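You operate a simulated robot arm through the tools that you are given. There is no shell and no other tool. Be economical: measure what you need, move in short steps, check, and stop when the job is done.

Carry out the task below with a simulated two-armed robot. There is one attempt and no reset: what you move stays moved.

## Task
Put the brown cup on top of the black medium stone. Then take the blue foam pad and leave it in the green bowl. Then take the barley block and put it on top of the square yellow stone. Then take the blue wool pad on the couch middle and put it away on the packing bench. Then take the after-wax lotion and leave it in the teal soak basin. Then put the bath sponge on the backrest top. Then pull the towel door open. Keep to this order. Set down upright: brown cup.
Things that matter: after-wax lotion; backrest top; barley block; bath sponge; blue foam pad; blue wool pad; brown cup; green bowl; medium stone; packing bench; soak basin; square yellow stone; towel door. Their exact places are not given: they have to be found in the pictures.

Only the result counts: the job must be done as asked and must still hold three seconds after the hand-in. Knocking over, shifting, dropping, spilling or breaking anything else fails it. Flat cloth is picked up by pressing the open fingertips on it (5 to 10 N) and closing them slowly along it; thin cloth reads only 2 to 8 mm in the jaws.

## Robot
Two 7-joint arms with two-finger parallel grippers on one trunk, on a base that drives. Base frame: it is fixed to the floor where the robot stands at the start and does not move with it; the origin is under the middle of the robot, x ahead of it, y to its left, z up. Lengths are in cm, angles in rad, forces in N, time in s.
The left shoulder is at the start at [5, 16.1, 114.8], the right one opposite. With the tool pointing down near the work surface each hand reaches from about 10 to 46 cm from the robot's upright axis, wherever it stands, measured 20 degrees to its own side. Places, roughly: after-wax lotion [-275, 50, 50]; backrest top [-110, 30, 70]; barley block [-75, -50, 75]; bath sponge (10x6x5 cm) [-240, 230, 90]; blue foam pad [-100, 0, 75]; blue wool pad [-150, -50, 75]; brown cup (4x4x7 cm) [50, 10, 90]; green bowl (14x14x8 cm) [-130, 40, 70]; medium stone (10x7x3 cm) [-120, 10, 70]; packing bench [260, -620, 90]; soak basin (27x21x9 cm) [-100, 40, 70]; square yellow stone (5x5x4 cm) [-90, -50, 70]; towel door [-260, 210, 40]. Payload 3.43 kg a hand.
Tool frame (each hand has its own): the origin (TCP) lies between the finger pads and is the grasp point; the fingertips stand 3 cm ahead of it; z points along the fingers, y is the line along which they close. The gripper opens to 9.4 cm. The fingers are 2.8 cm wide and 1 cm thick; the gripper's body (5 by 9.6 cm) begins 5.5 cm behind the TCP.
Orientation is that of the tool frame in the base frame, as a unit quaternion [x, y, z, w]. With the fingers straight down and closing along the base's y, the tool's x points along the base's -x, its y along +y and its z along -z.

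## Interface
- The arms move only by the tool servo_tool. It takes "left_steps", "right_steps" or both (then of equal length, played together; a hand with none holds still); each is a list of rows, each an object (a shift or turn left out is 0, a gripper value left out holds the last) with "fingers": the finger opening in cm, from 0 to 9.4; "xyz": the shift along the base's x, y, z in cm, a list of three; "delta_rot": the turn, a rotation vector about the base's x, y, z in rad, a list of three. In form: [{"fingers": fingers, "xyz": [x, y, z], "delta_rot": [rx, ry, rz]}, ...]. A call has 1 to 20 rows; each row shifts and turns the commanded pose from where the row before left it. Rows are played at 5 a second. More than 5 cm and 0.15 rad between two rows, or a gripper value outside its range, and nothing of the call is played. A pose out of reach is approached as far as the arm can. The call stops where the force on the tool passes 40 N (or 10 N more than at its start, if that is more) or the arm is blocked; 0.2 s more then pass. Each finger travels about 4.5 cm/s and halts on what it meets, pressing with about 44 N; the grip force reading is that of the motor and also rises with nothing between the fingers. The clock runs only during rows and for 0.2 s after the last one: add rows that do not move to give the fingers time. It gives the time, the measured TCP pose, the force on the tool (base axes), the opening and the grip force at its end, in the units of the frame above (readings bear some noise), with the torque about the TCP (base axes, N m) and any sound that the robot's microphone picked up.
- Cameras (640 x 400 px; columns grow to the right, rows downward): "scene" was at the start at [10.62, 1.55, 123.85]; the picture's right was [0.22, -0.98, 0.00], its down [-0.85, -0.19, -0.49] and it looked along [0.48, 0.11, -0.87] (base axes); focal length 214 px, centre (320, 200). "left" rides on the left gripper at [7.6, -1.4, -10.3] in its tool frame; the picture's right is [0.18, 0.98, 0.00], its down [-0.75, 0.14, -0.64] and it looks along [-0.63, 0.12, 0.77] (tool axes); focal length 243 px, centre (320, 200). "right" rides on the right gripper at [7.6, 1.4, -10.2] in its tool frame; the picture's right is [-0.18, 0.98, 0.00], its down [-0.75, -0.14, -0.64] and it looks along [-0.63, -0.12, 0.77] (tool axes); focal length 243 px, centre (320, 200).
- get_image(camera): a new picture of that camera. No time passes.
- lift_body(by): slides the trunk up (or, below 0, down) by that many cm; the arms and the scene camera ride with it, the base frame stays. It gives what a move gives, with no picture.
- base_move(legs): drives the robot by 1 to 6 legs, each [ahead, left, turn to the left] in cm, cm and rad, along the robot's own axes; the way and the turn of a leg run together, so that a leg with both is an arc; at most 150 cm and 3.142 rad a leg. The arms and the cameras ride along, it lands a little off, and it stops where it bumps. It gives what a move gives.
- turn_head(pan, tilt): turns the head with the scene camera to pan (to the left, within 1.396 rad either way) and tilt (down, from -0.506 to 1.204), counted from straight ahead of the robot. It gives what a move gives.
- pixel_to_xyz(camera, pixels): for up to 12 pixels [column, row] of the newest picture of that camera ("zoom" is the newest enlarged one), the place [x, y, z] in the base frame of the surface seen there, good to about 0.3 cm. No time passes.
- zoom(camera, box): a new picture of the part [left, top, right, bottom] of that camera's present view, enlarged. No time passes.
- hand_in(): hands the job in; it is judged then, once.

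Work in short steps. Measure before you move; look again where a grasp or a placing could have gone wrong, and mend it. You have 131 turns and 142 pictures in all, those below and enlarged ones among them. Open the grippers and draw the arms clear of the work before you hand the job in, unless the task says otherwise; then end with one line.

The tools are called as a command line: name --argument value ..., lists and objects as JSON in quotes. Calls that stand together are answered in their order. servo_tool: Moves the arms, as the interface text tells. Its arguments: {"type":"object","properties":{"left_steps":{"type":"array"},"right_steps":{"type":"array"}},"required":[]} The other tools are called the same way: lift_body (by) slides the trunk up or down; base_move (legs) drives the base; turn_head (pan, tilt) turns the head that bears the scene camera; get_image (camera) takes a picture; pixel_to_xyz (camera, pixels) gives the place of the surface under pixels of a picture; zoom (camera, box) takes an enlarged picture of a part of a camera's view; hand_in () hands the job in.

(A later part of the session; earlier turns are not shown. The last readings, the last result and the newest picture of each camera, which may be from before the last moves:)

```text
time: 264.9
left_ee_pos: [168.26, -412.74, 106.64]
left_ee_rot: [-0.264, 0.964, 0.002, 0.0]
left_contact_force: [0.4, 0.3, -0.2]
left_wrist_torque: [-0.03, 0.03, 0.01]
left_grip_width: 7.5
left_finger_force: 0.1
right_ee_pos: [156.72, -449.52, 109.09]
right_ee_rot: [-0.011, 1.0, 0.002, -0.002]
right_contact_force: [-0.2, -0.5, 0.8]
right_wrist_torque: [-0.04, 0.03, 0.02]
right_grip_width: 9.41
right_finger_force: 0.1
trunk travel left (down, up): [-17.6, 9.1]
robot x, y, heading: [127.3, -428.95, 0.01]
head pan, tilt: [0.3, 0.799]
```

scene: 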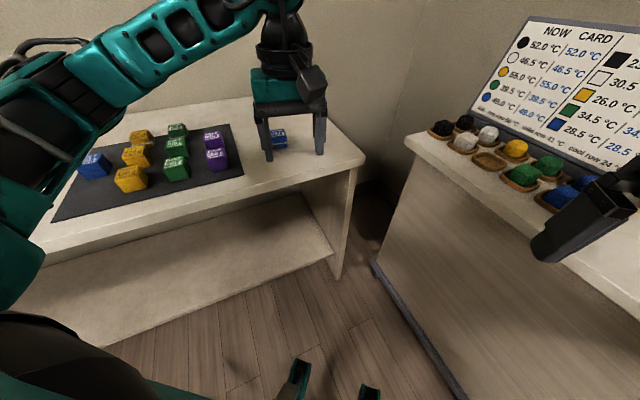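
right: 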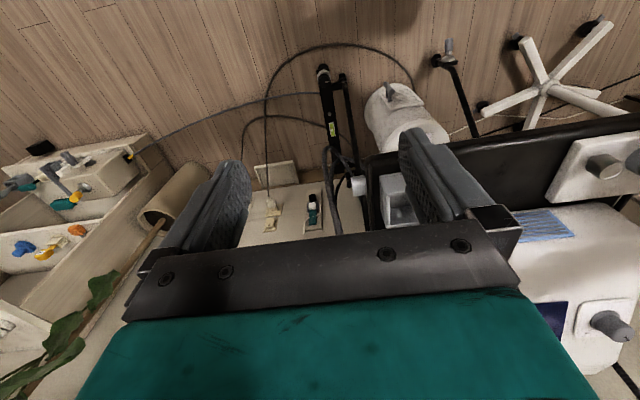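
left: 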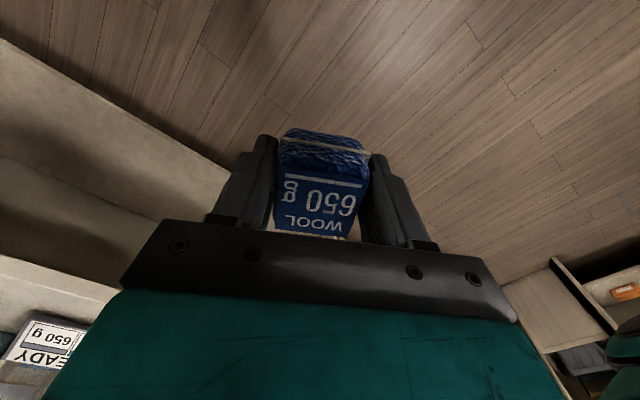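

Next: back along the aisle to x≈-258, turn to face +y, and go through the doorway to y≈-200.

base_move --legs '[[-130, 0, -0.005], [-128, 0, -0.005], [-127, 0, 0], [0, 0, 1.57], [115, 0, 0], [115, 0, 0]]'

turn_head --pan 0.0 --tilt 0.5

get_image --camera "scene"

```text
time: 298.3
left_ee_pos: [-279.74, -158.96, 106.74]
left_ee_rot: [0.871, -0.491, -0.001, 0.001]
left_contact_force: [-0.4, -0.7, -1.2]
left_wrist_torque: [0.03, 0.0, 0.01]
left_grip_width: 7.49
left_finger_force: 0.1
right_ee_pos: [-243.06, -170.19, 109.08]
right_ee_rot: [0.717, -0.697, -0.001, 0.003]
right_contact_force: [0.2, 0.5, 0.2]
right_wrist_torque: [0.01, -0.01, 0.0]
right_grip_width: 9.43
right_finger_force: 0.0
trunk travel left (down, up): [-17.6, 9.1]
robot x, y, heading: [-263.24, -199.41, 1.586]
head pan, tilt: [0.3, 0.799]
```

```text
time: 299.1
left_ee_pos: [-279.71, -158.76, 106.78]
left_ee_rot: [0.871, -0.492, -0.001, 0.002]
left_contact_force: [-0.2, 0.0, -1.1]
left_wrist_torque: [-0.02, -0.03, -0.01]
left_grip_width: 7.51
left_finger_force: 0.0
right_ee_pos: [-242.8, -170.05, 109.08]
right_ee_rot: [0.718, -0.696, 0.0, 0.003]
right_contact_force: [0.0, 0.5, 1.0]
right_wrist_torque: [0.01, 0.01, 0.02]
right_grip_width: 9.42
right_finger_force: 0.1
trunk travel left (down, up): [-17.6, 9.1]
robot x, y, heading: [-263.4, -199.23, 1.583]
head pan, tilt: [0.0, 0.499]
```

```text
68 pictures are left
```

scene: 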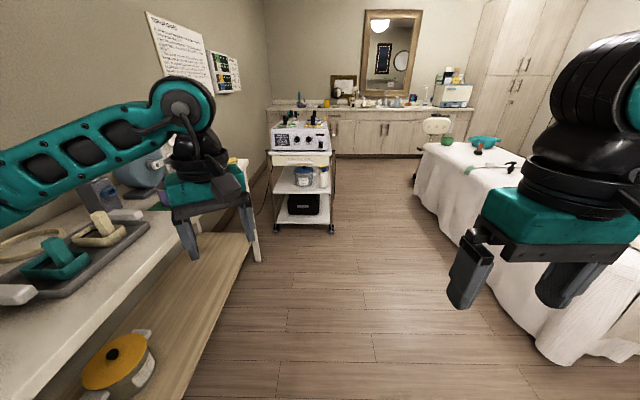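

I strafe right to x≈-197, drive ahead to y≈45 between couch and trolley, and look at the lotion shelf.

base_move --legs '[[0, -67, -0.012], [120, 0, 0], [124, 0, 0]]'

turn_head --pan 1.2 --tilt 0.7

get_image --camera "scene"

```text
time: 314.2
left_ee_pos: [-210.46, 82.51, 106.72]
left_ee_rot: [0.865, -0.502, -0.001, 0.001]
left_contact_force: [0.2, 0.1, -0.8]
left_wrist_torque: [-0.02, 0.02, 0.01]
left_grip_width: 7.49
left_finger_force: 0.1
right_ee_pos: [-173.99, 70.26, 109.2]
right_ee_rot: [0.709, -0.705, -0.001, 0.003]
right_contact_force: [-0.8, 0.0, 0.2]
right_wrist_torque: [0.02, -0.03, 0.02]
right_grip_width: 9.41
right_finger_force: 0.0
trunk travel left (down, up): [-17.6, 9.1]
robot x, y, heading: [-194.84, 41.31, 1.561]
head pan, tilt: [0.0, 0.499]
```

```text
time: 315.6
left_ee_pos: [-210.45, 82.37, 106.83]
left_ee_rot: [0.865, -0.502, -0.001, 0.002]
left_contact_force: [0.3, 0.0, 0.0]
left_wrist_torque: [-0.02, 0.0, -0.01]
left_grip_width: 7.46
left_finger_force: 0.1
right_ee_pos: [-173.99, 70.34, 109.23]
right_ee_rot: [0.709, -0.705, -0.001, 0.003]
right_contact_force: [-0.5, 0.2, -0.5]
right_wrist_torque: [0.03, 0.01, 0.02]
right_grip_width: 9.38
right_finger_force: 0.0
trunk travel left (down, up): [-17.6, 9.1]
robot x, y, heading: [-194.85, 41.28, 1.557]
head pan, tilt: [1.201, 0.7]
```

```text
67 pictures are left
```

scene: 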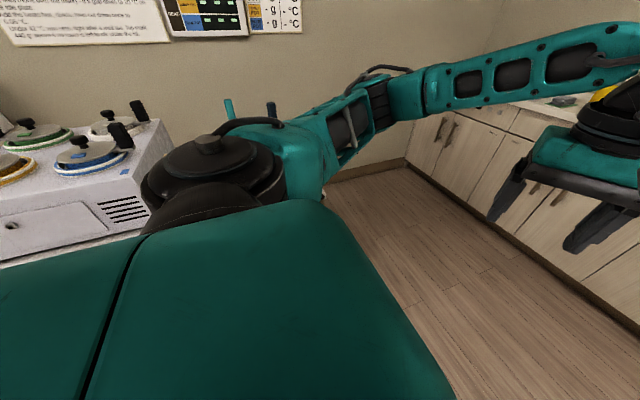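

I turn left to face the trolley and view its middle shelf.

base_move --legs '[[0, 0, 1.58]]'

turn_head --pan 0.0 --tilt 0.75

get_image --camera "scene"

```text
time: 319.9
left_ee_pos: [-235.43, 24.52, 106.68]
left_ee_rot: [0.962, 0.272, -0.001, 0.001]
left_contact_force: [0.0, -0.2, 0.5]
left_wrist_torque: [0.0, -0.03, 0.0]
left_grip_width: 7.5
left_finger_force: 0.0
right_ee_pos: [-224.29, 61.5, 109.15]
right_ee_rot: [1.0, 0.018, 0.002, 0.003]
right_contact_force: [-0.3, 0.0, 0.2]
right_wrist_torque: [0.01, 0.02, 0.0]
right_grip_width: 9.38
right_finger_force: 0.1
trunk travel left (down, up): [-17.6, 9.1]
robot x, y, heading: [-194.92, 41.27, -3.116]
head pan, tilt: [1.201, 0.7]
```

```text
time: 321.3
left_ee_pos: [-235.37, 24.7, 106.67]
left_ee_rot: [0.963, 0.271, 0.001, 0.002]
left_contact_force: [0.4, 0.6, -0.3]
left_wrist_torque: [0.02, -0.01, -0.01]
left_grip_width: 7.48
left_finger_force: 0.0
right_ee_pos: [-224.39, 61.45, 109.14]
right_ee_rot: [1.0, 0.018, 0.002, 0.003]
right_contact_force: [-0.6, 0.0, -0.3]
right_wrist_torque: [0.0, 0.04, -0.01]
right_grip_width: 9.39
right_finger_force: 0.0
trunk travel left (down, up): [-17.6, 9.1]
robot x, y, heading: [-195.22, 41.31, -3.123]
head pan, tilt: [0.0, 0.75]
```

```text
66 pictures are left
```

scene: 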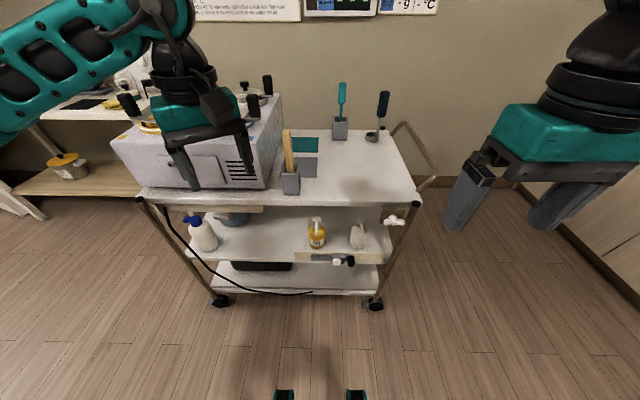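

I zoom on the middle shelf to read labels.

zoom --camera "scene" --box '[270, 180, 430, 300]'

pixel_to_xyz --camera "zoom" --pixels '[[345, 185], [350, 230], [335, 225], [370, 228], [350, 262], [185, 220], [187, 165], [280, 310], [450, 240], [270, 335], [250, 270], [490, 150]]'

```text
3.33 times, centred on (350, 240) of scene
```

zoom: 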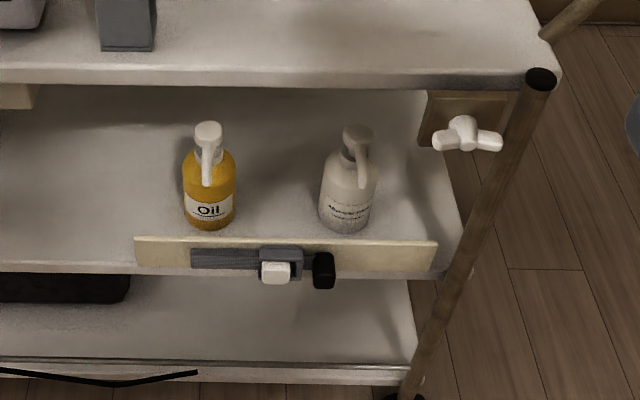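

```text
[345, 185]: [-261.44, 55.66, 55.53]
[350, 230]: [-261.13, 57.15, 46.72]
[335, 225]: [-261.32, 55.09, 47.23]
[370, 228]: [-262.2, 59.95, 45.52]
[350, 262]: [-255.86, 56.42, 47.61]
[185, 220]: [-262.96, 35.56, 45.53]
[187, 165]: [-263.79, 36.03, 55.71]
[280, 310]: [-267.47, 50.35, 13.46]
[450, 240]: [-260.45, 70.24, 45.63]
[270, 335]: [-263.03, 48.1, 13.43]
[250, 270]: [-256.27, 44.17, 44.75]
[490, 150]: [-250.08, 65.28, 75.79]
```

The lotion (label "After-wax") is at about (-263.5,57), shelf z 45.5, low fence at x -256 (top 48). I'll use the right hand with a pitched tool. First retract the left hand, lower the trunk and approach 7 cm.

servo_tool --left_steps '[{"xyz": [4, 0, 0]}, {"xyz": [4, 0, 0]}, {"xyz": [4, 0, 0]}, {}]'

lift_body --by -17

base_move --legs '[[7, 0, -0.02]]'

servo_tool --right_steps '[{"xyz": [0, -1, -3], "delta_rot": [0, 0.145, 0], "fingers": 8.5}, {"xyz": [0, -1, -3], "delta_rot": [0, 0.145, 0]}, {"xyz": [0, -1, -3], "delta_rot": [0, 0.145, 0]}, {"xyz": [0, -1, -3], "delta_rot": [0, 0.145, 0]}, {"xyz": [0, 0, -3], "delta_rot": [0, 0.145, 0]}, {"xyz": [0, 0, -3], "delta_rot": [0, 0.145, 0]}, {"xyz": [0, 0, -3], "delta_rot": [0, 0.13, 0]}, {"xyz": [0, 0, -3]}, {}]'

get_image --camera "right"

```text
time: 322.3
left_ee_pos: [-223.18, 24.65, 106.58]
left_ee_rot: [0.962, 0.272, 0.001, 0.002]
left_contact_force: [0.4, 0.3, -0.6]
left_wrist_torque: [0.0, 0.02, -0.01]
left_grip_width: 7.51
left_finger_force: 0.0
right_ee_pos: [-224.32, 61.52, 109.01]
right_ee_rot: [1.0, 0.018, 0.002, 0.003]
right_contact_force: [0.5, 0.2, -0.2]
right_wrist_torque: [0.0, -0.01, 0.02]
right_grip_width: 9.41
right_finger_force: 0.1
trunk travel left (down, up): [-17.6, 9.1]
robot x, y, heading: [-194.9, 41.2, -3.121]
head pan, tilt: [0.0, 0.75]
```

```text
time: 324.2
left_ee_pos: [-223.23, 24.79, 89.41]
left_ee_rot: [0.962, 0.271, 0.002, 0.001]
left_contact_force: [0.4, 0.4, -0.1]
left_wrist_torque: [0.02, 0.02, -0.03]
left_grip_width: 7.51
left_finger_force: 0.1
right_ee_pos: [-224.25, 61.42, 92.12]
right_ee_rot: [1.0, 0.019, 0.001, 0.003]
right_contact_force: [0.1, -0.3, -0.2]
right_wrist_torque: [-0.02, 0.01, 0.0]
right_grip_width: 9.4
right_finger_force: 0.0
trunk travel left (down, up): [-0.6, 26.1]
robot x, y, heading: [-194.5, 41.34, -3.123]
head pan, tilt: [0.0, 0.75]
```

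```text
time: 325.2
left_ee_pos: [-230.59, 25.26, 89.52]
left_ee_rot: [0.965, 0.262, 0.0, 0.002]
left_contact_force: [0.2, 0.1, -0.1]
left_wrist_torque: [-0.04, 0.01, -0.01]
left_grip_width: 7.49
left_finger_force: 0.2
right_ee_pos: [-231.01, 61.93, 92.09]
right_ee_rot: [1.0, 0.009, 0.002, 0.002]
right_contact_force: [-0.5, -0.6, 0.3]
right_wrist_torque: [0.0, 0.01, 0.01]
right_grip_width: 9.4
right_finger_force: 0.1
trunk travel left (down, up): [-0.6, 26.1]
robot x, y, heading: [-201.78, 41.49, -3.137]
head pan, tilt: [0.0, 0.75]
```

```text
time: 327.2
left_ee_pos: [-230.54, 25.17, 89.56]
left_ee_rot: [0.965, 0.262, 0.0, 0.002]
left_contact_force: [-0.3, -0.2, 0.7]
left_wrist_torque: [-0.02, 0.0, 0.01]
left_grip_width: 7.51
left_finger_force: 0.0
right_ee_pos: [-238.64, 53.01, 70.16]
right_ee_rot: [0.891, 0.009, -0.455, 0.005]
right_contact_force: [-0.2, 0.1, 0.4]
right_wrist_torque: [0.0, -0.01, 0.0]
right_grip_width: 8.51
right_finger_force: 0.1
right hand out of reach, approached as far as the arm can: row 2, 3, 4, 5, 6, 7
trunk travel left (down, up): [-0.6, 26.1]
robot x, y, heading: [-201.68, 41.47, -3.142]
head pan, tilt: [0.0, 0.75]
```

```text
64 pictures are left
```

right: 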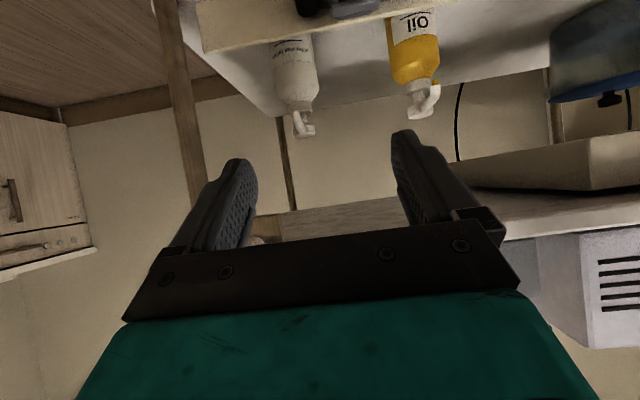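

Close-in rows were unreachable (arm folded) but the hand is near. I measure the bottle in the right camera.

pixel_to_xyz --camera "right" --pixels '[[297, 75], [278, 75], [315, 75], [297, 45], [302, 105], [303, 130], [310, 133], [250, 28], [292, 118]]'

zoom --camera "right" --box '[240, 0, 360, 140]'

```text
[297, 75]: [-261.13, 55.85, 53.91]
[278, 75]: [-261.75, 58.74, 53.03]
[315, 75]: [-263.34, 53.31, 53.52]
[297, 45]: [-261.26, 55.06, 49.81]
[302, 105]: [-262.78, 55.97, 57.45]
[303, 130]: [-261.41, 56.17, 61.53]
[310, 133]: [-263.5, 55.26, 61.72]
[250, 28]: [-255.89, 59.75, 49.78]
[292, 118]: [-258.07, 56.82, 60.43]
```

```text
2.86 times, centred on (300, 70) of right
```

zoom: 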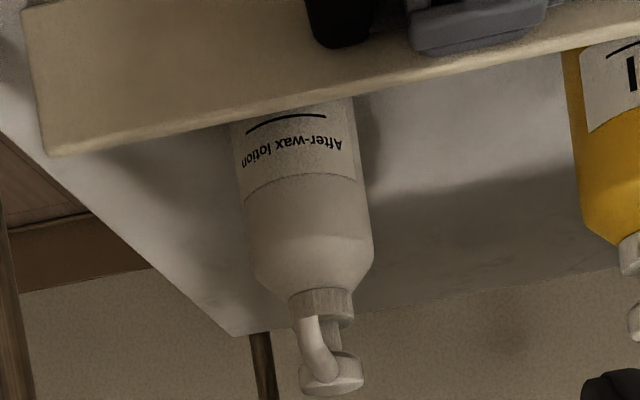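

Confirmed "After-wax lotion": body front x -261, centre ≈(-263.9,56), spout tip at (-258,57,60). I go to a pre-grasp at (-250,56,55) with pitch ≈1.3.

servo_tool --right_steps '[{"xyz": [-2, 1, -3], "delta_rot": [0, 0.12, 0]}, {"xyz": [-2, 1, -3], "delta_rot": [0, 0.12, 0]}, {"xyz": [-2, 1, -3], "delta_rot": [0, 0.115, 0]}, {"xyz": [-2, 0, -3]}, {"xyz": [-2, 0, -2.5]}, {}, {}]'

get_image --camera "right"

get_image --camera "scene"

```text
time: 328.8
left_ee_pos: [-230.58, 25.12, 89.54]
left_ee_rot: [0.965, 0.262, 0.001, 0.002]
left_contact_force: [0.6, 0.3, 0.6]
left_wrist_torque: [0.01, 0.02, 0.03]
left_grip_width: 7.51
left_finger_force: 0.0
right_ee_pos: [-247.32, 41.47, 65.89]
right_ee_rot: [0.797, 0.01, -0.604, 0.003]
right_contact_force: [1.0, -0.4, -0.9]
right_wrist_torque: [-0.02, 0.02, -0.01]
right_grip_width: 8.52
right_finger_force: 0.1
right hand out of reach, approached as far as the arm can: row 1, 2, 3, 4, 5
trunk travel left (down, up): [-0.6, 26.1]
robot x, y, heading: [-202.01, 41.38, -3.144]
head pan, tilt: [0.0, 0.75]
```

```text
62 pictures are left
```

right: 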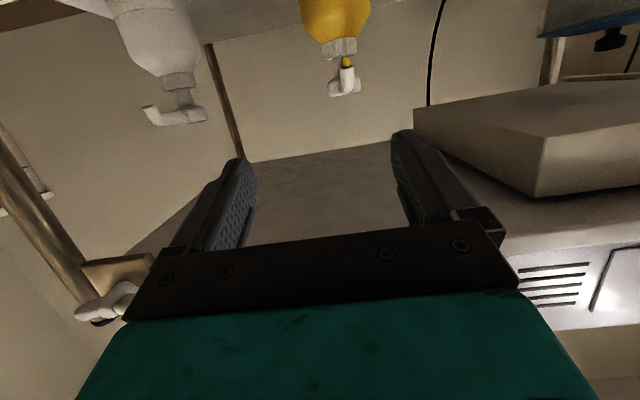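

```text
61 pictures are left
```

scene: 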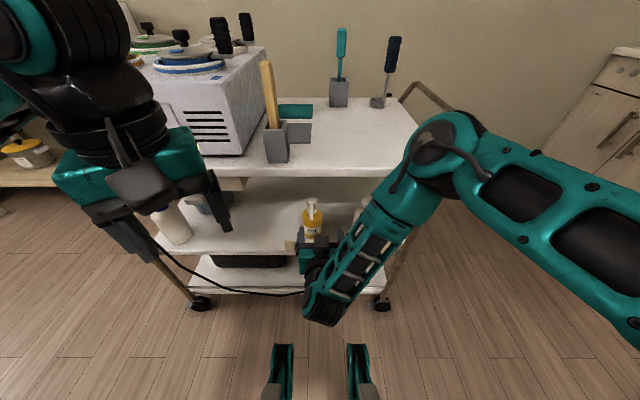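

The arm is folded with the elbow out; standing farther back will straighten it. I back up 8 cm and then extend toward the pre-grasp.

base_move --legs '[[-9, 0, 0]]'

servo_tool --right_steps '[{"xyz": [0, 3, 0]}, {"xyz": [0, 3, 0]}, {"xyz": [0, 3, -1]}, {"xyz": [0, 3, -2]}, {"xyz": [0, 2.5, -3]}, {"xyz": [-1, 0, -3]}, {"xyz": [-2, 0, -2]}, {}, {}]'

get_image --camera "right"

```text
time: 329.9
left_ee_pos: [-221.39, 25.25, 89.42]
left_ee_rot: [0.965, 0.262, 0.001, 0.002]
left_contact_force: [0.6, -0.7, 0.1]
left_wrist_torque: [-0.02, 0.03, -0.02]
left_grip_width: 7.51
left_finger_force: 0.1
right_ee_pos: [-238.25, 41.55, 65.93]
right_ee_rot: [0.797, 0.011, -0.604, 0.004]
right_contact_force: [-0.6, 0.7, 0.8]
right_wrist_torque: [-0.01, -0.01, -0.03]
right_grip_width: 8.53
right_finger_force: 0.1
trunk travel left (down, up): [-0.6, 26.1]
robot x, y, heading: [-192.78, 41.53, -3.142]
head pan, tilt: [0.0, 0.75]
```

```text
time: 331.9
left_ee_pos: [-221.49, 25.05, 89.49]
left_ee_rot: [0.965, 0.261, 0.0, 0.001]
left_contact_force: [-0.5, -0.1, 0.6]
left_wrist_torque: [0.04, 0.02, -0.01]
left_grip_width: 7.51
left_finger_force: 0.0
right_ee_pos: [-239.61, 41.97, 66.36]
right_ee_rot: [0.798, 0.009, -0.602, 0.001]
right_contact_force: [0.0, -0.6, 0.0]
right_wrist_torque: [-0.01, -0.03, 0.04]
right_grip_width: 8.49
right_finger_force: 0.0
right hand out of reach, approached as far as the arm can: row 1, 2, 3, 4, 5, 6, 7
trunk travel left (down, up): [-0.6, 26.1]
robot x, y, heading: [-192.91, 41.44, -3.141]
head pan, tilt: [0.0, 0.75]
```

```text
60 pictures are left
```

right: 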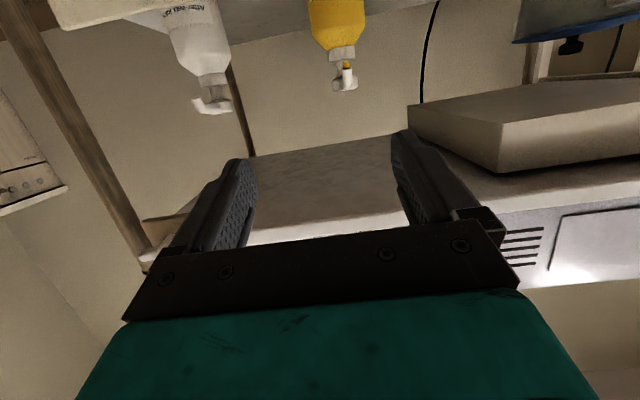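

The right arm is at a joint limit. The left arm at a base turned 0.7 rad right is proven, so I restore the right hand to neutral, then turn and shift the base for the left hand.

servo_tool --right_steps '[{"xyz": [3, 0, 3], "delta_rot": [0, -0.14, 0]}, {"xyz": [3, 1, 3], "delta_rot": [0, -0.14, 0]}, {"xyz": [2, 2, 3], "delta_rot": [0, -0.14, 0]}, {"xyz": [2, 2, 3], "delta_rot": [0, -0.14, 0]}, {"xyz": [2, 3, 3], "delta_rot": [0, -0.14, 0]}, {"xyz": [2, 3, 3], "delta_rot": [0, -0.14, 0]}, {"xyz": [2, 3, 3], "delta_rot": [0, -0.14, 0]}, {"xyz": [2, 3, 3], "delta_rot": [0, -0.14, 0]}, {"xyz": [0, 3, 3], "delta_rot": [0, -0.14, 0]}, {}]'

base_move --legs '[[0, -24, 0], [0, 0, -0.7]]'

```text
time: 334.1
left_ee_pos: [-221.4, 25.15, 89.57]
left_ee_rot: [0.965, 0.262, 0.002, 0.003]
left_contact_force: [-0.9, 0.0, -0.5]
left_wrist_torque: [0.02, 0.03, 0.03]
left_grip_width: 7.52
left_finger_force: 0.1
right_ee_pos: [-221.66, 61.86, 93.39]
right_ee_rot: [1.0, 0.005, -0.017, 0.008]
right_contact_force: [-1.4, -0.2, 0.0]
right_wrist_torque: [0.01, 0.0, 0.03]
right_grip_width: 8.51
right_finger_force: 0.0
trunk travel left (down, up): [-0.6, 26.1]
robot x, y, heading: [-192.58, 41.06, -3.142]
head pan, tilt: [0.0, 0.75]
```

```text
time: 337.8
left_ee_pos: [-225.29, 71.43, 89.42]
left_ee_rot: [0.997, -0.082, -0.001, 0.001]
left_contact_force: [0.8, -0.6, -1.6]
left_wrist_torque: [0.02, -0.02, 0.01]
left_grip_width: 7.49
left_finger_force: 0.1
right_ee_pos: [-201.8, 99.79, 93.23]
right_ee_rot: [0.942, -0.334, -0.02, 0.002]
right_contact_force: [0.7, 0.4, 0.0]
right_wrist_torque: [-0.01, -0.01, -0.01]
right_grip_width: 8.49
right_finger_force: 0.0
trunk travel left (down, up): [-0.6, 26.1]
robot x, y, heading: [-192.84, 65.37, 2.445]
head pan, tilt: [0.0, 0.75]
```

Now the left shoulder faces the bottle. I swing the left hand down in front of the shelf while pitching.

servo_tool --left_steps '[{"xyz": [0, -3, -1], "delta_rot": [0, 0, 0.08], "fingers": 8.5}, {"xyz": [0, -3, -1], "delta_rot": [0, 0, 0.08]}, {"xyz": [-1, -3, -2], "delta_rot": [0, 0.14, 0]}, {"xyz": [-1, -3, -2], "delta_rot": [0, 0.14, 0]}, {"xyz": [-2, -3, -2], "delta_rot": [0, 0.14, 0]}, {"xyz": [-2, 0, -3], "delta_rot": [0, 0.14, 0]}, {"xyz": [-2, 0, -3], "delta_rot": [0, 0.14, 0]}, {"xyz": [-2, 0, -3], "delta_rot": [0, 0.14, 0]}, {"xyz": [-2, 0, -3], "delta_rot": [0, 0.14, 0]}, {"xyz": [-2, 0, -3], "delta_rot": [0, 0.14, 0]}, {"xyz": [-2, 0, -3], "delta_rot": [0, 0.13, 0]}, {}]'

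get_image --camera "left"

```text
time: 340.4
left_ee_pos: [-248.63, 69.52, 68.29]
left_ee_rot: [0.811, 0.004, -0.585, 0.007]
left_contact_force: [0.1, 0.4, -0.2]
left_wrist_torque: [0.0, 0.03, 0.0]
left_grip_width: 8.5
left_finger_force: 0.0
left hand out of reach, approached as far as the arm can: row 2, 3, 4, 5, 6, 9, 10, 11
right_ee_pos: [-201.83, 99.84, 93.26]
right_ee_rot: [0.942, -0.334, -0.019, 0.001]
right_contact_force: [0.5, -1.3, 0.6]
right_wrist_torque: [0.01, -0.04, -0.02]
right_grip_width: 8.5
right_finger_force: 0.2
trunk travel left (down, up): [-0.6, 26.1]
robot x, y, heading: [-192.68, 65.39, 2.452]
head pan, tilt: [0.0, 0.75]
```

```text
59 pictures are left
```

left: 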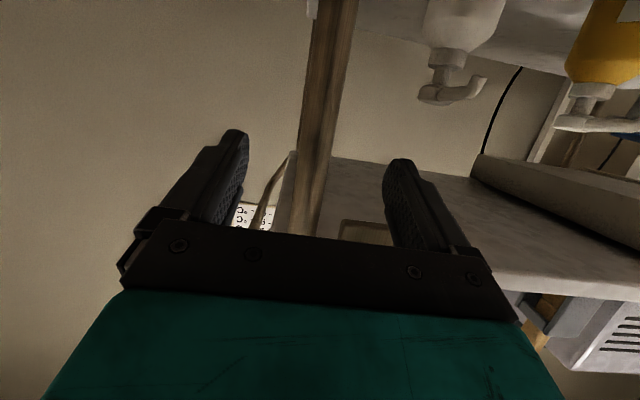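

The folded posture is limiting and a post is near the fingers. A better way: enter the shelf from the trolley's open right end (facing -y), driving in with the arm preset. First I back off, raise the trunk and unpitch.

base_move --legs '[[-6, -5, 0]]'

lift_body --by 17

servo_tool --left_steps '[{"xyz": [3, 0, 2], "delta_rot": [0, -0.14, 0]}, {"xyz": [3, 0, 2], "delta_rot": [0, -0.14, 0]}, {"xyz": [2, 0, 2], "delta_rot": [0, -0.14, 0]}, {"xyz": [2, 0, 3], "delta_rot": [0, -0.14, 0]}, {"xyz": [1, 0, 3], "delta_rot": [0, -0.14, 0]}, {"xyz": [1, 0, 3], "delta_rot": [0, -0.14, 0]}, {"xyz": [0, 0, 3], "delta_rot": [0, -0.14, 0]}, {"xyz": [0, 0, 2], "delta_rot": [0, -0.14, 0]}, {"delta_rot": [0, -0.13, 0]}, {}]'

turn_head --pan -0.3 --tilt 0.6

get_image --camera "scene"

```text
time: 341.4
left_ee_pos: [-240.86, 69.53, 68.28]
left_ee_rot: [0.812, 0.003, -0.583, 0.008]
left_contact_force: [0.4, -0.6, 0.8]
left_wrist_torque: [0.0, 0.01, 0.04]
left_grip_width: 8.5
left_finger_force: 0.0
right_ee_pos: [-194.1, 99.84, 93.28]
right_ee_rot: [0.942, -0.335, -0.02, 0.002]
right_contact_force: [1.1, 0.1, -1.1]
right_wrist_torque: [0.02, 0.04, -0.01]
right_grip_width: 8.5
right_finger_force: 0.1
trunk travel left (down, up): [-0.6, 26.1]
robot x, y, heading: [-185.19, 65.43, 2.451]
head pan, tilt: [0.0, 0.75]
```

```text
time: 343.3
left_ee_pos: [-241.0, 69.53, 85.22]
left_ee_rot: [0.812, 0.003, -0.583, 0.008]
left_contact_force: [-0.4, -0.6, -0.2]
left_wrist_torque: [-0.01, 0.0, 0.0]
left_grip_width: 8.51
left_finger_force: 0.3
right_ee_pos: [-194.06, 100.01, 110.39]
right_ee_rot: [0.942, -0.335, -0.02, 0.001]
right_contact_force: [0.6, 0.3, -0.4]
right_wrist_torque: [-0.03, 0.02, -0.03]
right_grip_width: 8.46
right_finger_force: 0.0
trunk travel left (down, up): [-17.6, 9.1]
robot x, y, heading: [-185.44, 65.02, 2.445]
head pan, tilt: [0.0, 0.75]
```

```text
time: 345.5
left_ee_pos: [-228.94, 69.6, 105.32]
left_ee_rot: [1.0, -0.002, 0.002, 0.007]
left_contact_force: [-0.4, -0.5, 0.1]
left_wrist_torque: [-0.02, -0.03, 0.01]
left_grip_width: 8.52
left_finger_force: 0.1
right_ee_pos: [-194.12, 99.9, 110.43]
right_ee_rot: [0.942, -0.336, -0.02, 0.001]
right_contact_force: [0.0, 0.2, -0.1]
right_wrist_torque: [0.02, 0.0, 0.0]
right_grip_width: 8.51
right_finger_force: 0.1
trunk travel left (down, up): [-17.6, 9.1]
robot x, y, heading: [-184.92, 65.74, 2.445]
head pan, tilt: [0.0, 0.75]
```

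```text
time: 346.3
left_ee_pos: [-228.88, 69.69, 105.38]
left_ee_rot: [1.0, -0.002, 0.003, 0.008]
left_contact_force: [0.4, 0.1, 0.2]
left_wrist_torque: [0.03, 0.01, 0.01]
left_grip_width: 8.52
left_finger_force: 0.0
right_ee_pos: [-194.12, 99.8, 110.34]
right_ee_rot: [0.942, -0.335, -0.02, 0.002]
right_contact_force: [0.1, 0.2, -0.2]
right_wrist_torque: [0.01, 0.0, 0.0]
right_grip_width: 8.51
right_finger_force: 0.1
trunk travel left (down, up): [-17.6, 9.1]
robot x, y, heading: [-184.98, 65.84, 2.448]
head pan, tilt: [-0.3, 0.6]
```

```text
58 pictures are left
```

scene: 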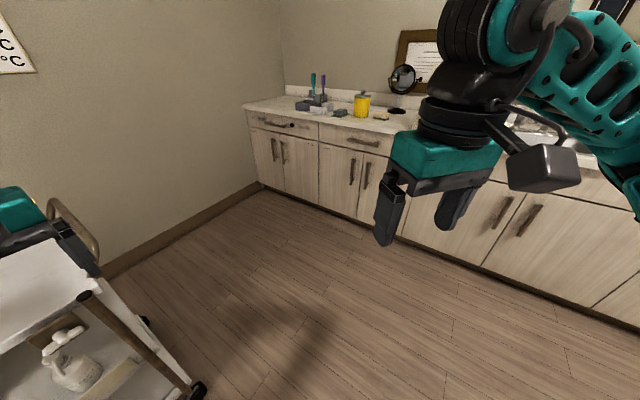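

I measure the trolley's right end and the free floor up to the cabinets.

pixel_to_xyz --camera "scene" --pixels '[[75, 228], [95, 258], [92, 298], [190, 388], [150, 322], [130, 262], [262, 188], [400, 238], [65, 345], [70, 375], [88, 300], [130, 375]]'

zoom --camera "scene" --box '[0, 200, 240, 400]'

```text
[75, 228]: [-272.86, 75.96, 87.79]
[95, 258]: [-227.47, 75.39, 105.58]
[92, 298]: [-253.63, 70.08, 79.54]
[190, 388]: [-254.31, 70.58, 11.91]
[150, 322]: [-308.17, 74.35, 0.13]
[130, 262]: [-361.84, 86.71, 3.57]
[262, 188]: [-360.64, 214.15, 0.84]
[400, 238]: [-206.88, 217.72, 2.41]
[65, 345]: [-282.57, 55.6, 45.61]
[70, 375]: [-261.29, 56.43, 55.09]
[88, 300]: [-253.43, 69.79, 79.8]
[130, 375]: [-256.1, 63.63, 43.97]
```

```text
2.00 times, centred on (120, 300) of scene
```

zoom: 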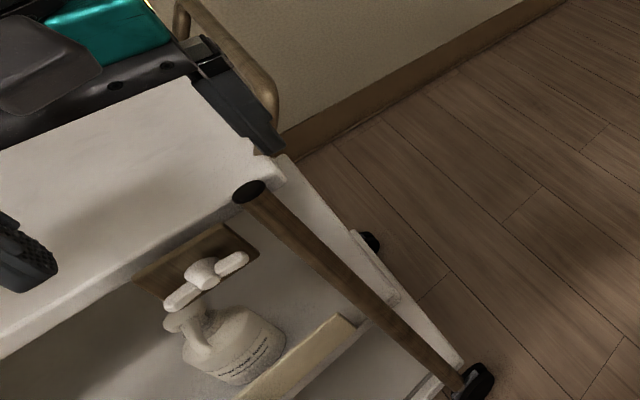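

Free floor up to cabinets (y 216). I turn left 1.57 and drive to about (-273,158), with heading ≈ -2.27, beyond the trolley's end.

base_move --legs '[[0, 0, 1.57], [-71, -59, 0], [56.3, -67.6, 0]]'

lift_body --by -17

```text
time: 359.2
left_ee_pos: [-275.79, 110.37, 105.35]
left_ee_rot: [0.697, 0.717, 0.008, 0.003]
left_contact_force: [-0.5, -0.6, 0.8]
left_wrist_torque: [0.01, 0.03, 0.01]
left_grip_width: 8.49
left_finger_force: 0.1
right_ee_pos: [-307.11, 144.33, 110.41]
right_ee_rot: [0.896, 0.444, -0.013, 0.015]
right_contact_force: [-0.7, 0.8, 0.2]
right_wrist_torque: [0.01, 0.01, -0.01]
right_grip_width: 8.53
right_finger_force: 0.2
trunk travel left (down, up): [-17.6, 9.1]
robot x, y, heading: [-273.56, 154.54, -2.232]
head pan, tilt: [-0.3, 0.6]
```

```text
time: 361.1
left_ee_pos: [-275.68, 110.43, 88.36]
left_ee_rot: [0.697, 0.717, 0.007, 0.003]
left_contact_force: [0.6, 0.6, 0.8]
left_wrist_torque: [-0.02, 0.03, 0.05]
left_grip_width: 8.48
left_finger_force: 0.0
right_ee_pos: [-307.05, 144.21, 93.35]
right_ee_rot: [0.896, 0.444, -0.013, 0.016]
right_contact_force: [-0.1, -0.5, -0.3]
right_wrist_torque: [0.03, -0.02, 0.0]
right_grip_width: 8.48
right_finger_force: 0.0
trunk travel left (down, up): [-0.6, 26.1]
robot x, y, heading: [-273.05, 154.3, -2.233]
head pan, tilt: [-0.3, 0.6]
```

I preset the left arm: pitch toward -y to θ≈1.0 and come down to about (-264,82,56), outside the shelf end.

servo_tool --left_steps '[{"xyz": [3, -2, -1], "delta_rot": [-0.14, 0, 0]}, {"xyz": [3, -3, -1], "delta_rot": [-0.14, 0, 0]}, {"xyz": [3, -3, -2], "delta_rot": [-0.14, 0, 0]}, {"xyz": [2.7, -3, -2], "delta_rot": [-0.14, 0, 0]}, {"xyz": [0, -3, -3], "delta_rot": [-0.14, 0, 0]}, {"xyz": [0, -3, -3], "delta_rot": [-0.14, 0, 0]}, {"xyz": [0, -3, -3], "delta_rot": [-0.14, 0, 0]}, {"xyz": [0, -3, -3]}, {"xyz": [0, -2, -3.5]}, {"xyz": [0, -2, -3.5]}, {"xyz": [0, -1, -4]}, {"xyz": [0, 0, -3.5]}, {}]'

get_image --camera "left"

```text
time: 363.9
left_ee_pos: [-263.99, 91.11, 74.11]
left_ee_rot: [0.619, 0.641, -0.321, 0.321]
left_contact_force: [0.4, 0.0, 0.1]
left_wrist_torque: [0.0, -0.01, 0.0]
left_grip_width: 8.5
left_finger_force: 0.0
left hand out of reach, approached as far as the arm can: row 7, 8, 9, 10, 11, 12
right_ee_pos: [-307.1, 144.18, 93.27]
right_ee_rot: [0.896, 0.444, -0.013, 0.015]
right_contact_force: [-0.2, -0.3, 0.6]
right_wrist_torque: [0.02, -0.03, -0.01]
right_grip_width: 8.52
right_finger_force: 0.0
trunk travel left (down, up): [-0.6, 26.1]
robot x, y, heading: [-273.18, 154.27, -2.228]
head pan, tilt: [-0.3, 0.6]
```

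```text
56 pictures are left
```

left: 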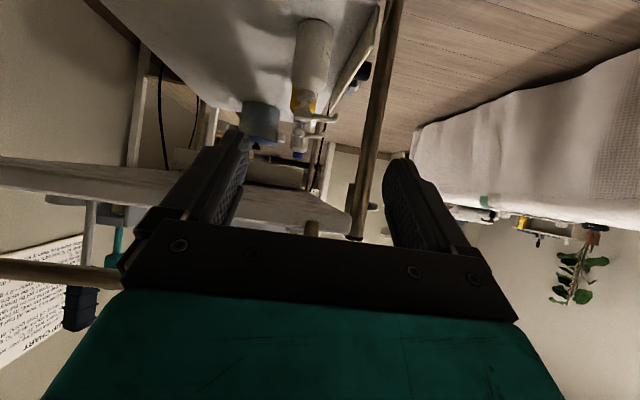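

The arm is too folded again. I move the base 12 cm back so the arm can be straighter, then lower again.

base_move --legs '[[-9.5, -7.4, 0]]'

servo_tool --left_steps '[{"xyz": [0, -4, -1]}, {"xyz": [0, -4, -1]}, {"xyz": [0, -4, -2]}, {"xyz": [0, -3, -3]}, {"xyz": [0, -1, -4]}, {"xyz": [0, -1, -4]}, {"xyz": [0, 0, -4]}, {}]'

get_image --camera "left"

```text
time: 365.2
left_ee_pos: [-263.83, 103.22, 74.01]
left_ee_rot: [0.619, 0.642, -0.32, 0.321]
left_contact_force: [0.0, 0.0, -0.1]
left_wrist_torque: [-0.01, -0.03, 0.03]
left_grip_width: 8.49
left_finger_force: 0.1
right_ee_pos: [-306.96, 156.35, 93.26]
right_ee_rot: [0.896, 0.443, -0.013, 0.015]
right_contact_force: [-0.9, 0.3, 0.4]
right_wrist_torque: [0.0, -0.02, 0.0]
right_grip_width: 8.48
right_finger_force: 0.0
trunk travel left (down, up): [-0.6, 26.1]
robot x, y, heading: [-272.72, 166.42, -2.233]
head pan, tilt: [-0.3, 0.6]
```

```text
time: 367.0
left_ee_pos: [-263.91, 85.94, 54.83]
left_ee_rot: [0.619, 0.641, -0.322, 0.32]
left_contact_force: [0.0, 0.7, -0.4]
left_wrist_torque: [0.04, 0.01, 0.01]
left_grip_width: 8.5
left_finger_force: 0.1
right_ee_pos: [-307.0, 156.23, 93.22]
right_ee_rot: [0.896, 0.444, -0.012, 0.015]
right_contact_force: [0.0, -0.1, -0.4]
right_wrist_torque: [-0.01, 0.0, 0.0]
right_grip_width: 8.51
right_finger_force: 0.0
trunk travel left (down, up): [-0.6, 26.1]
robot x, y, heading: [-272.89, 166.33, -2.235]
head pan, tilt: [-0.3, 0.6]
```

```text
55 pictures are left
```

left: 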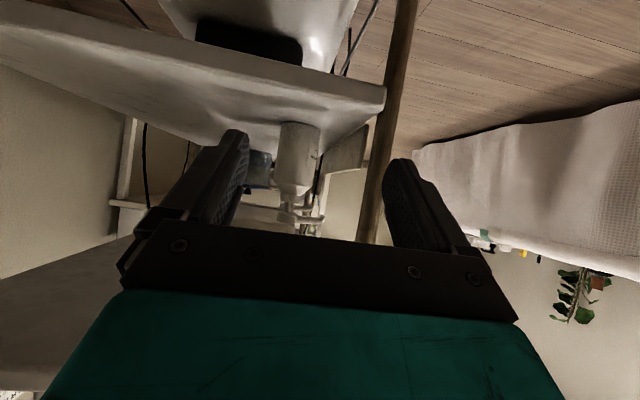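

Reached a good pose. I measure the bottle and post in this view.

pixel_to_xyz --camera "left" --pixels '[[297, 150], [281, 155], [313, 150], [297, 180], [288, 215], [388, 100], [370, 200], [330, 165], [310, 215]]'

zoom --camera "left" --box '[220, 80, 420, 240]'

```text
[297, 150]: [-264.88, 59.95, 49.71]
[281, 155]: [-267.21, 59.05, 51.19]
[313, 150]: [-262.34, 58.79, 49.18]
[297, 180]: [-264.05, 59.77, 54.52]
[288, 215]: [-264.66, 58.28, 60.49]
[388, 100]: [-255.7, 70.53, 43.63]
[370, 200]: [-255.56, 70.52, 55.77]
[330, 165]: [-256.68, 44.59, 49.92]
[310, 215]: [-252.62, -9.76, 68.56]
```

```text
2.50 times, centred on (320, 160) of left
```

zoom: 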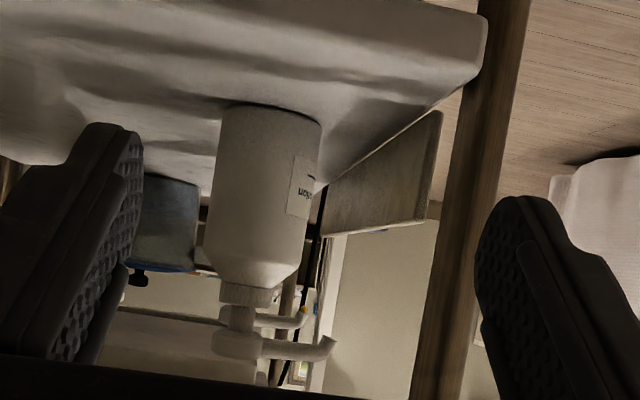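

Bottle centre ≈(-264.7,57.2). I align x, narrow the fingers slightly, then drive the base 16 cm in -y and check.

servo_tool --left_steps '[{"xyz": [-0.8, 0, -0.6], "fingers": 8}, {}]'

base_move --legs '[[12.6, 9.9, 0]]'

get_image --camera "left"

```text
time: 367.6
left_ee_pos: [-264.79, 86.04, 54.41]
left_ee_rot: [0.619, 0.642, -0.32, 0.32]
left_contact_force: [-0.4, 0.5, -0.8]
left_wrist_torque: [0.01, -0.03, -0.01]
left_grip_width: 8.0
left_finger_force: 0.0
right_ee_pos: [-307.05, 156.23, 93.27]
right_ee_rot: [0.896, 0.444, -0.014, 0.015]
right_contact_force: [0.1, 0.9, 0.0]
right_wrist_torque: [-0.03, 0.0, -0.01]
right_grip_width: 8.49
right_finger_force: 0.0
trunk travel left (down, up): [-0.6, 26.1]
robot x, y, heading: [-273.01, 166.12, -2.229]
head pan, tilt: [-0.3, 0.6]
```

```text
time: 369.0
left_ee_pos: [-265.04, 70.07, 54.42]
left_ee_rot: [0.619, 0.642, -0.32, 0.32]
left_contact_force: [-0.6, 0.8, -0.4]
left_wrist_torque: [-0.02, 0.01, -0.06]
left_grip_width: 8.02
left_finger_force: 0.2
right_ee_pos: [-307.12, 140.52, 93.33]
right_ee_rot: [0.896, 0.443, -0.013, 0.015]
right_contact_force: [-1.2, 0.0, -0.1]
right_wrist_torque: [0.04, 0.01, -0.02]
right_grip_width: 8.51
right_finger_force: 0.1
trunk travel left (down, up): [-0.6, 26.1]
robot x, y, heading: [-273.15, 150.34, -2.229]
head pan, tilt: [-0.3, 0.6]
```

```text
53 pictures are left
```

left: 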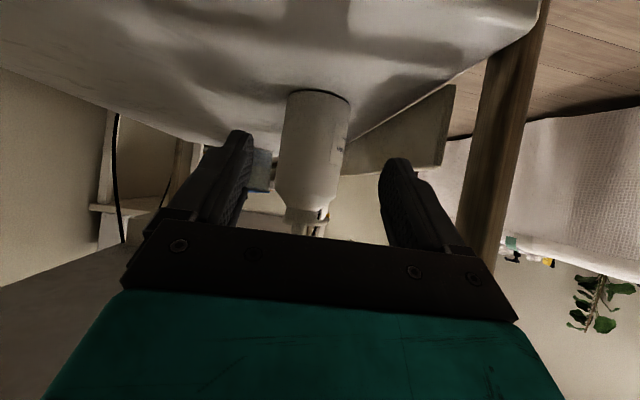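

Centred between fingers. I drive the last 12.2 cm.

base_move --legs '[[9.6, 7.55, 0]]'

get_image --camera "left"

```text
time: 370.3
left_ee_pos: [-265.26, 57.69, 54.39]
left_ee_rot: [0.619, 0.641, -0.32, 0.32]
left_contact_force: [0.2, 0.7, 0.4]
left_wrist_torque: [0.03, 0.03, -0.01]
left_grip_width: 8.0
left_finger_force: 0.0
right_ee_pos: [-307.32, 128.26, 93.36]
right_ee_rot: [0.896, 0.443, -0.013, 0.015]
right_contact_force: [0.1, -0.2, -0.8]
right_wrist_torque: [-0.01, -0.03, 0.01]
right_grip_width: 8.5
right_finger_force: 0.0
trunk travel left (down, up): [-0.6, 26.1]
robot x, y, heading: [-273.33, 138.29, -2.239]
head pan, tilt: [-0.3, 0.6]
```

```text
52 pictures are left
```

left: 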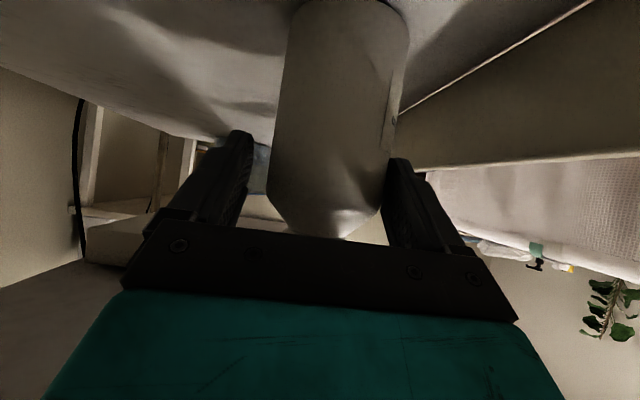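

The bottle is between the fingers, slightly right. I shift 0.5 cm +x and close gently, then lift 1.5 cm.

servo_tool --left_steps '[{"xyz": [0.5, 0, 0]}, {"fingers": 7}, {"fingers": 6}, {"fingers": 5}, {"fingers": 4}, {}, {}, {"xyz": [0, 0, 0.8]}, {"xyz": [0, 0, 1.2]}, {"xyz": [0, 0, 1.5]}, {}]'

get_image --camera "left"

```text
time: 372.7
left_ee_pos: [-264.72, 57.79, 57.81]
left_ee_rot: [0.619, 0.642, -0.32, 0.32]
left_contact_force: [0.5, 0.7, -2.6]
left_wrist_torque: [0.07, 0.01, 0.0]
left_grip_width: 6.76
left_finger_force: 43.8
right_ee_pos: [-307.31, 128.03, 93.4]
right_ee_rot: [0.896, 0.444, -0.013, 0.015]
right_contact_force: [0.2, 0.2, -0.4]
right_wrist_torque: [0.0, 0.03, 0.02]
right_grip_width: 8.51
right_finger_force: 0.0
trunk travel left (down, up): [-0.6, 26.1]
robot x, y, heading: [-273.26, 138.17, -2.231]
head pan, tilt: [-0.3, 0.6]
```

```text
51 pictures are left
```

left: 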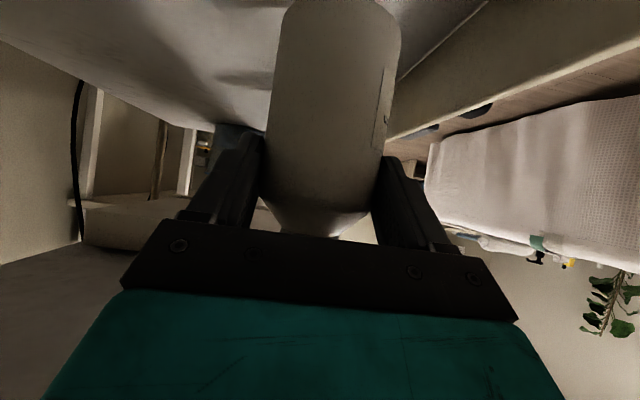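

Lotion is held. I back out in +y, then lift/retract the hand and raise the trunk.

base_move --legs '[[-27, -21, 0]]'

servo_tool --left_steps '[{"xyz": [0, 1, 4]}, {"xyz": [0, 1, 4]}, {"xyz": [0, 2, 4]}, {"xyz": [0, 3, 3]}, {"xyz": [0, 3, 3]}, {"xyz": [0, 3, 2]}, {"xyz": [0, 2, 2]}, {}]'

lift_body --by 17

get_image --camera "left"

```text
time: 374.9
left_ee_pos: [-264.91, 92.02, 57.81]
left_ee_rot: [0.621, 0.639, -0.322, 0.319]
left_contact_force: [1.1, 0.2, -3.9]
left_wrist_torque: [0.08, 0.01, -0.03]
left_grip_width: 6.76
left_finger_force: 43.8
right_ee_pos: [-307.18, 162.54, 93.22]
right_ee_rot: [0.898, 0.44, -0.013, 0.015]
right_contact_force: [-1.3, -0.3, -0.5]
right_wrist_torque: [0.02, 0.03, 0.02]
right_grip_width: 8.49
right_finger_force: 0.0
trunk travel left (down, up): [-0.6, 26.1]
robot x, y, heading: [-272.9, 172.31, -2.238]
head pan, tilt: [-0.3, 0.6]
```

```text
time: 376.7
left_ee_pos: [-264.94, 106.96, 79.89]
left_ee_rot: [0.621, 0.64, -0.32, 0.32]
left_contact_force: [-0.3, -0.7, -2.7]
left_wrist_torque: [0.07, -0.02, 0.01]
left_grip_width: 6.77
left_finger_force: 44.0
right_ee_pos: [-307.22, 162.37, 93.45]
right_ee_rot: [0.897, 0.441, -0.013, 0.015]
right_contact_force: [1.0, 0.1, 0.6]
right_wrist_torque: [0.02, 0.01, -0.01]
right_grip_width: 8.48
right_finger_force: 0.1
trunk travel left (down, up): [-0.6, 26.1]
robot x, y, heading: [-273.0, 172.3, -2.238]
head pan, tilt: [-0.3, 0.6]
```

```text
time: 378.6
left_ee_pos: [-265.01, 106.91, 96.83]
left_ee_rot: [0.621, 0.64, -0.321, 0.319]
left_contact_force: [-0.2, 0.9, -4.3]
left_wrist_torque: [0.04, 0.03, 0.02]
left_grip_width: 6.74
left_finger_force: 44.2
right_ee_pos: [-307.16, 162.52, 110.29]
right_ee_rot: [0.897, 0.441, -0.013, 0.015]
right_contact_force: [0.5, -0.4, -0.1]
right_wrist_torque: [0.0, -0.03, -0.02]
right_grip_width: 8.51
right_finger_force: 0.1
trunk travel left (down, up): [-17.6, 9.1]
robot x, y, heading: [-273.28, 172.57, -2.239]
head pan, tilt: [-0.3, 0.6]
```

```text
50 pictures are left
```

left: 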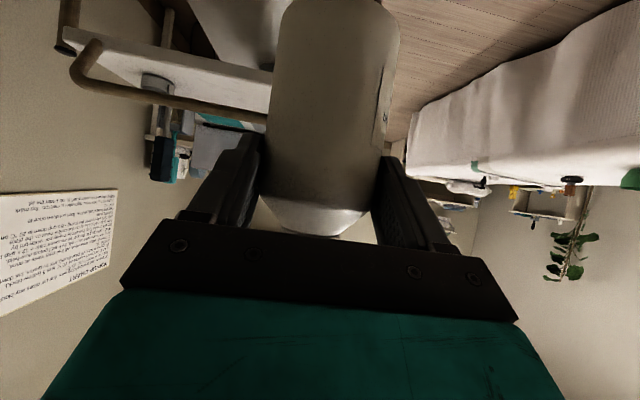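

I drive into the gap between couch and trolley and turn to face the couch.

base_move --legs '[[-48.4, 61.2, 0], [94.2, 74.4, 0], [0, 0, 1.54]]'

turn_head --pan 0.7 --tilt 0.8

get_image --camera "scene"

```text
time: 392.4
left_ee_pos: [-124.99, 60.14, 96.84]
left_ee_rot: [-0.012, 0.891, -0.002, 0.453]
left_contact_force: [-0.2, -0.3, -3.5]
left_wrist_torque: [-0.04, 0.06, 0.01]
left_grip_width: 6.69
left_finger_force: 43.7
right_ee_pos: [-180.59, 17.8, 110.14]
right_ee_rot: [0.323, 0.946, 0.001, 0.019]
right_contact_force: [0.2, 0.1, -0.2]
right_wrist_torque: [0.0, -0.01, -0.01]
right_grip_width: 8.53
right_finger_force: 0.0
trunk travel left (down, up): [-17.6, 9.1]
robot x, y, heading: [-190.24, 51.98, -0.671]
head pan, tilt: [-0.3, 0.6]
```

```text
time: 393.6
left_ee_pos: [-124.99, 60.11, 96.8]
left_ee_rot: [-0.013, 0.892, -0.002, 0.452]
left_contact_force: [0.4, -0.5, -4.2]
left_wrist_torque: [0.03, 0.03, 0.02]
left_grip_width: 6.69
left_finger_force: 44.1
right_ee_pos: [-180.53, 17.85, 110.32]
right_ee_rot: [0.324, 0.946, 0.001, 0.019]
right_contact_force: [-0.1, -0.2, -0.1]
right_wrist_torque: [-0.01, -0.02, -0.01]
right_grip_width: 8.45
right_finger_force: 0.0
trunk travel left (down, up): [-17.6, 9.1]
robot x, y, heading: [-190.48, 52.14, -0.67]
head pan, tilt: [0.7, 0.799]
```

```text
49 pictures are left
```

scene: 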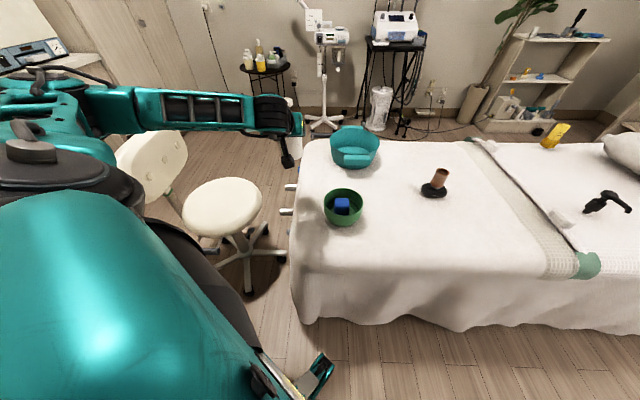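

I measure the basin from here.

zoom --camera "scene" --box '[280, 110, 400, 230]'

pixel_to_xyz --camera "zoom" --pixels '[[400, 145], [270, 130], [385, 220], [350, 260], [420, 255], [355, 110], [360, 170], [520, 160], [270, 170], [385, 275], [470, 290], [330, 110]]'

```text
3.33 times, centred on (340, 170) of scene
```

zoom: 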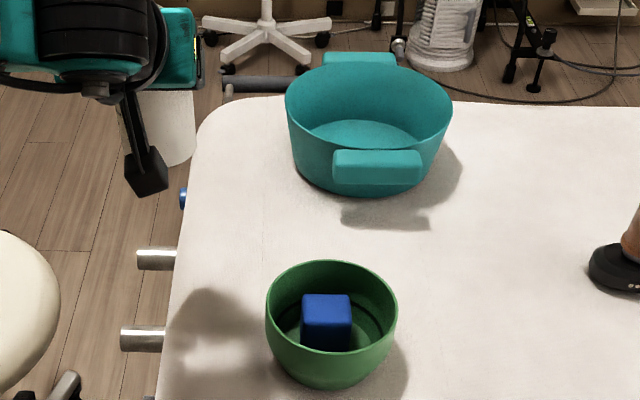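

```text
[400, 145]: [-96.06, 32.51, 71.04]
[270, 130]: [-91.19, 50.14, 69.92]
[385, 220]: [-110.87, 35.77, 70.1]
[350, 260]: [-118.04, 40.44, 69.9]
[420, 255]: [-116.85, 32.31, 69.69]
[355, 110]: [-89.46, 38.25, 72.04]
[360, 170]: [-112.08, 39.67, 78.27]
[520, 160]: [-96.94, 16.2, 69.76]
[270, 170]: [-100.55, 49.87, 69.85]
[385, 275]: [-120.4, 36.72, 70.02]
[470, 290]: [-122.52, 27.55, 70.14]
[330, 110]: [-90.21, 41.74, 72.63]
```

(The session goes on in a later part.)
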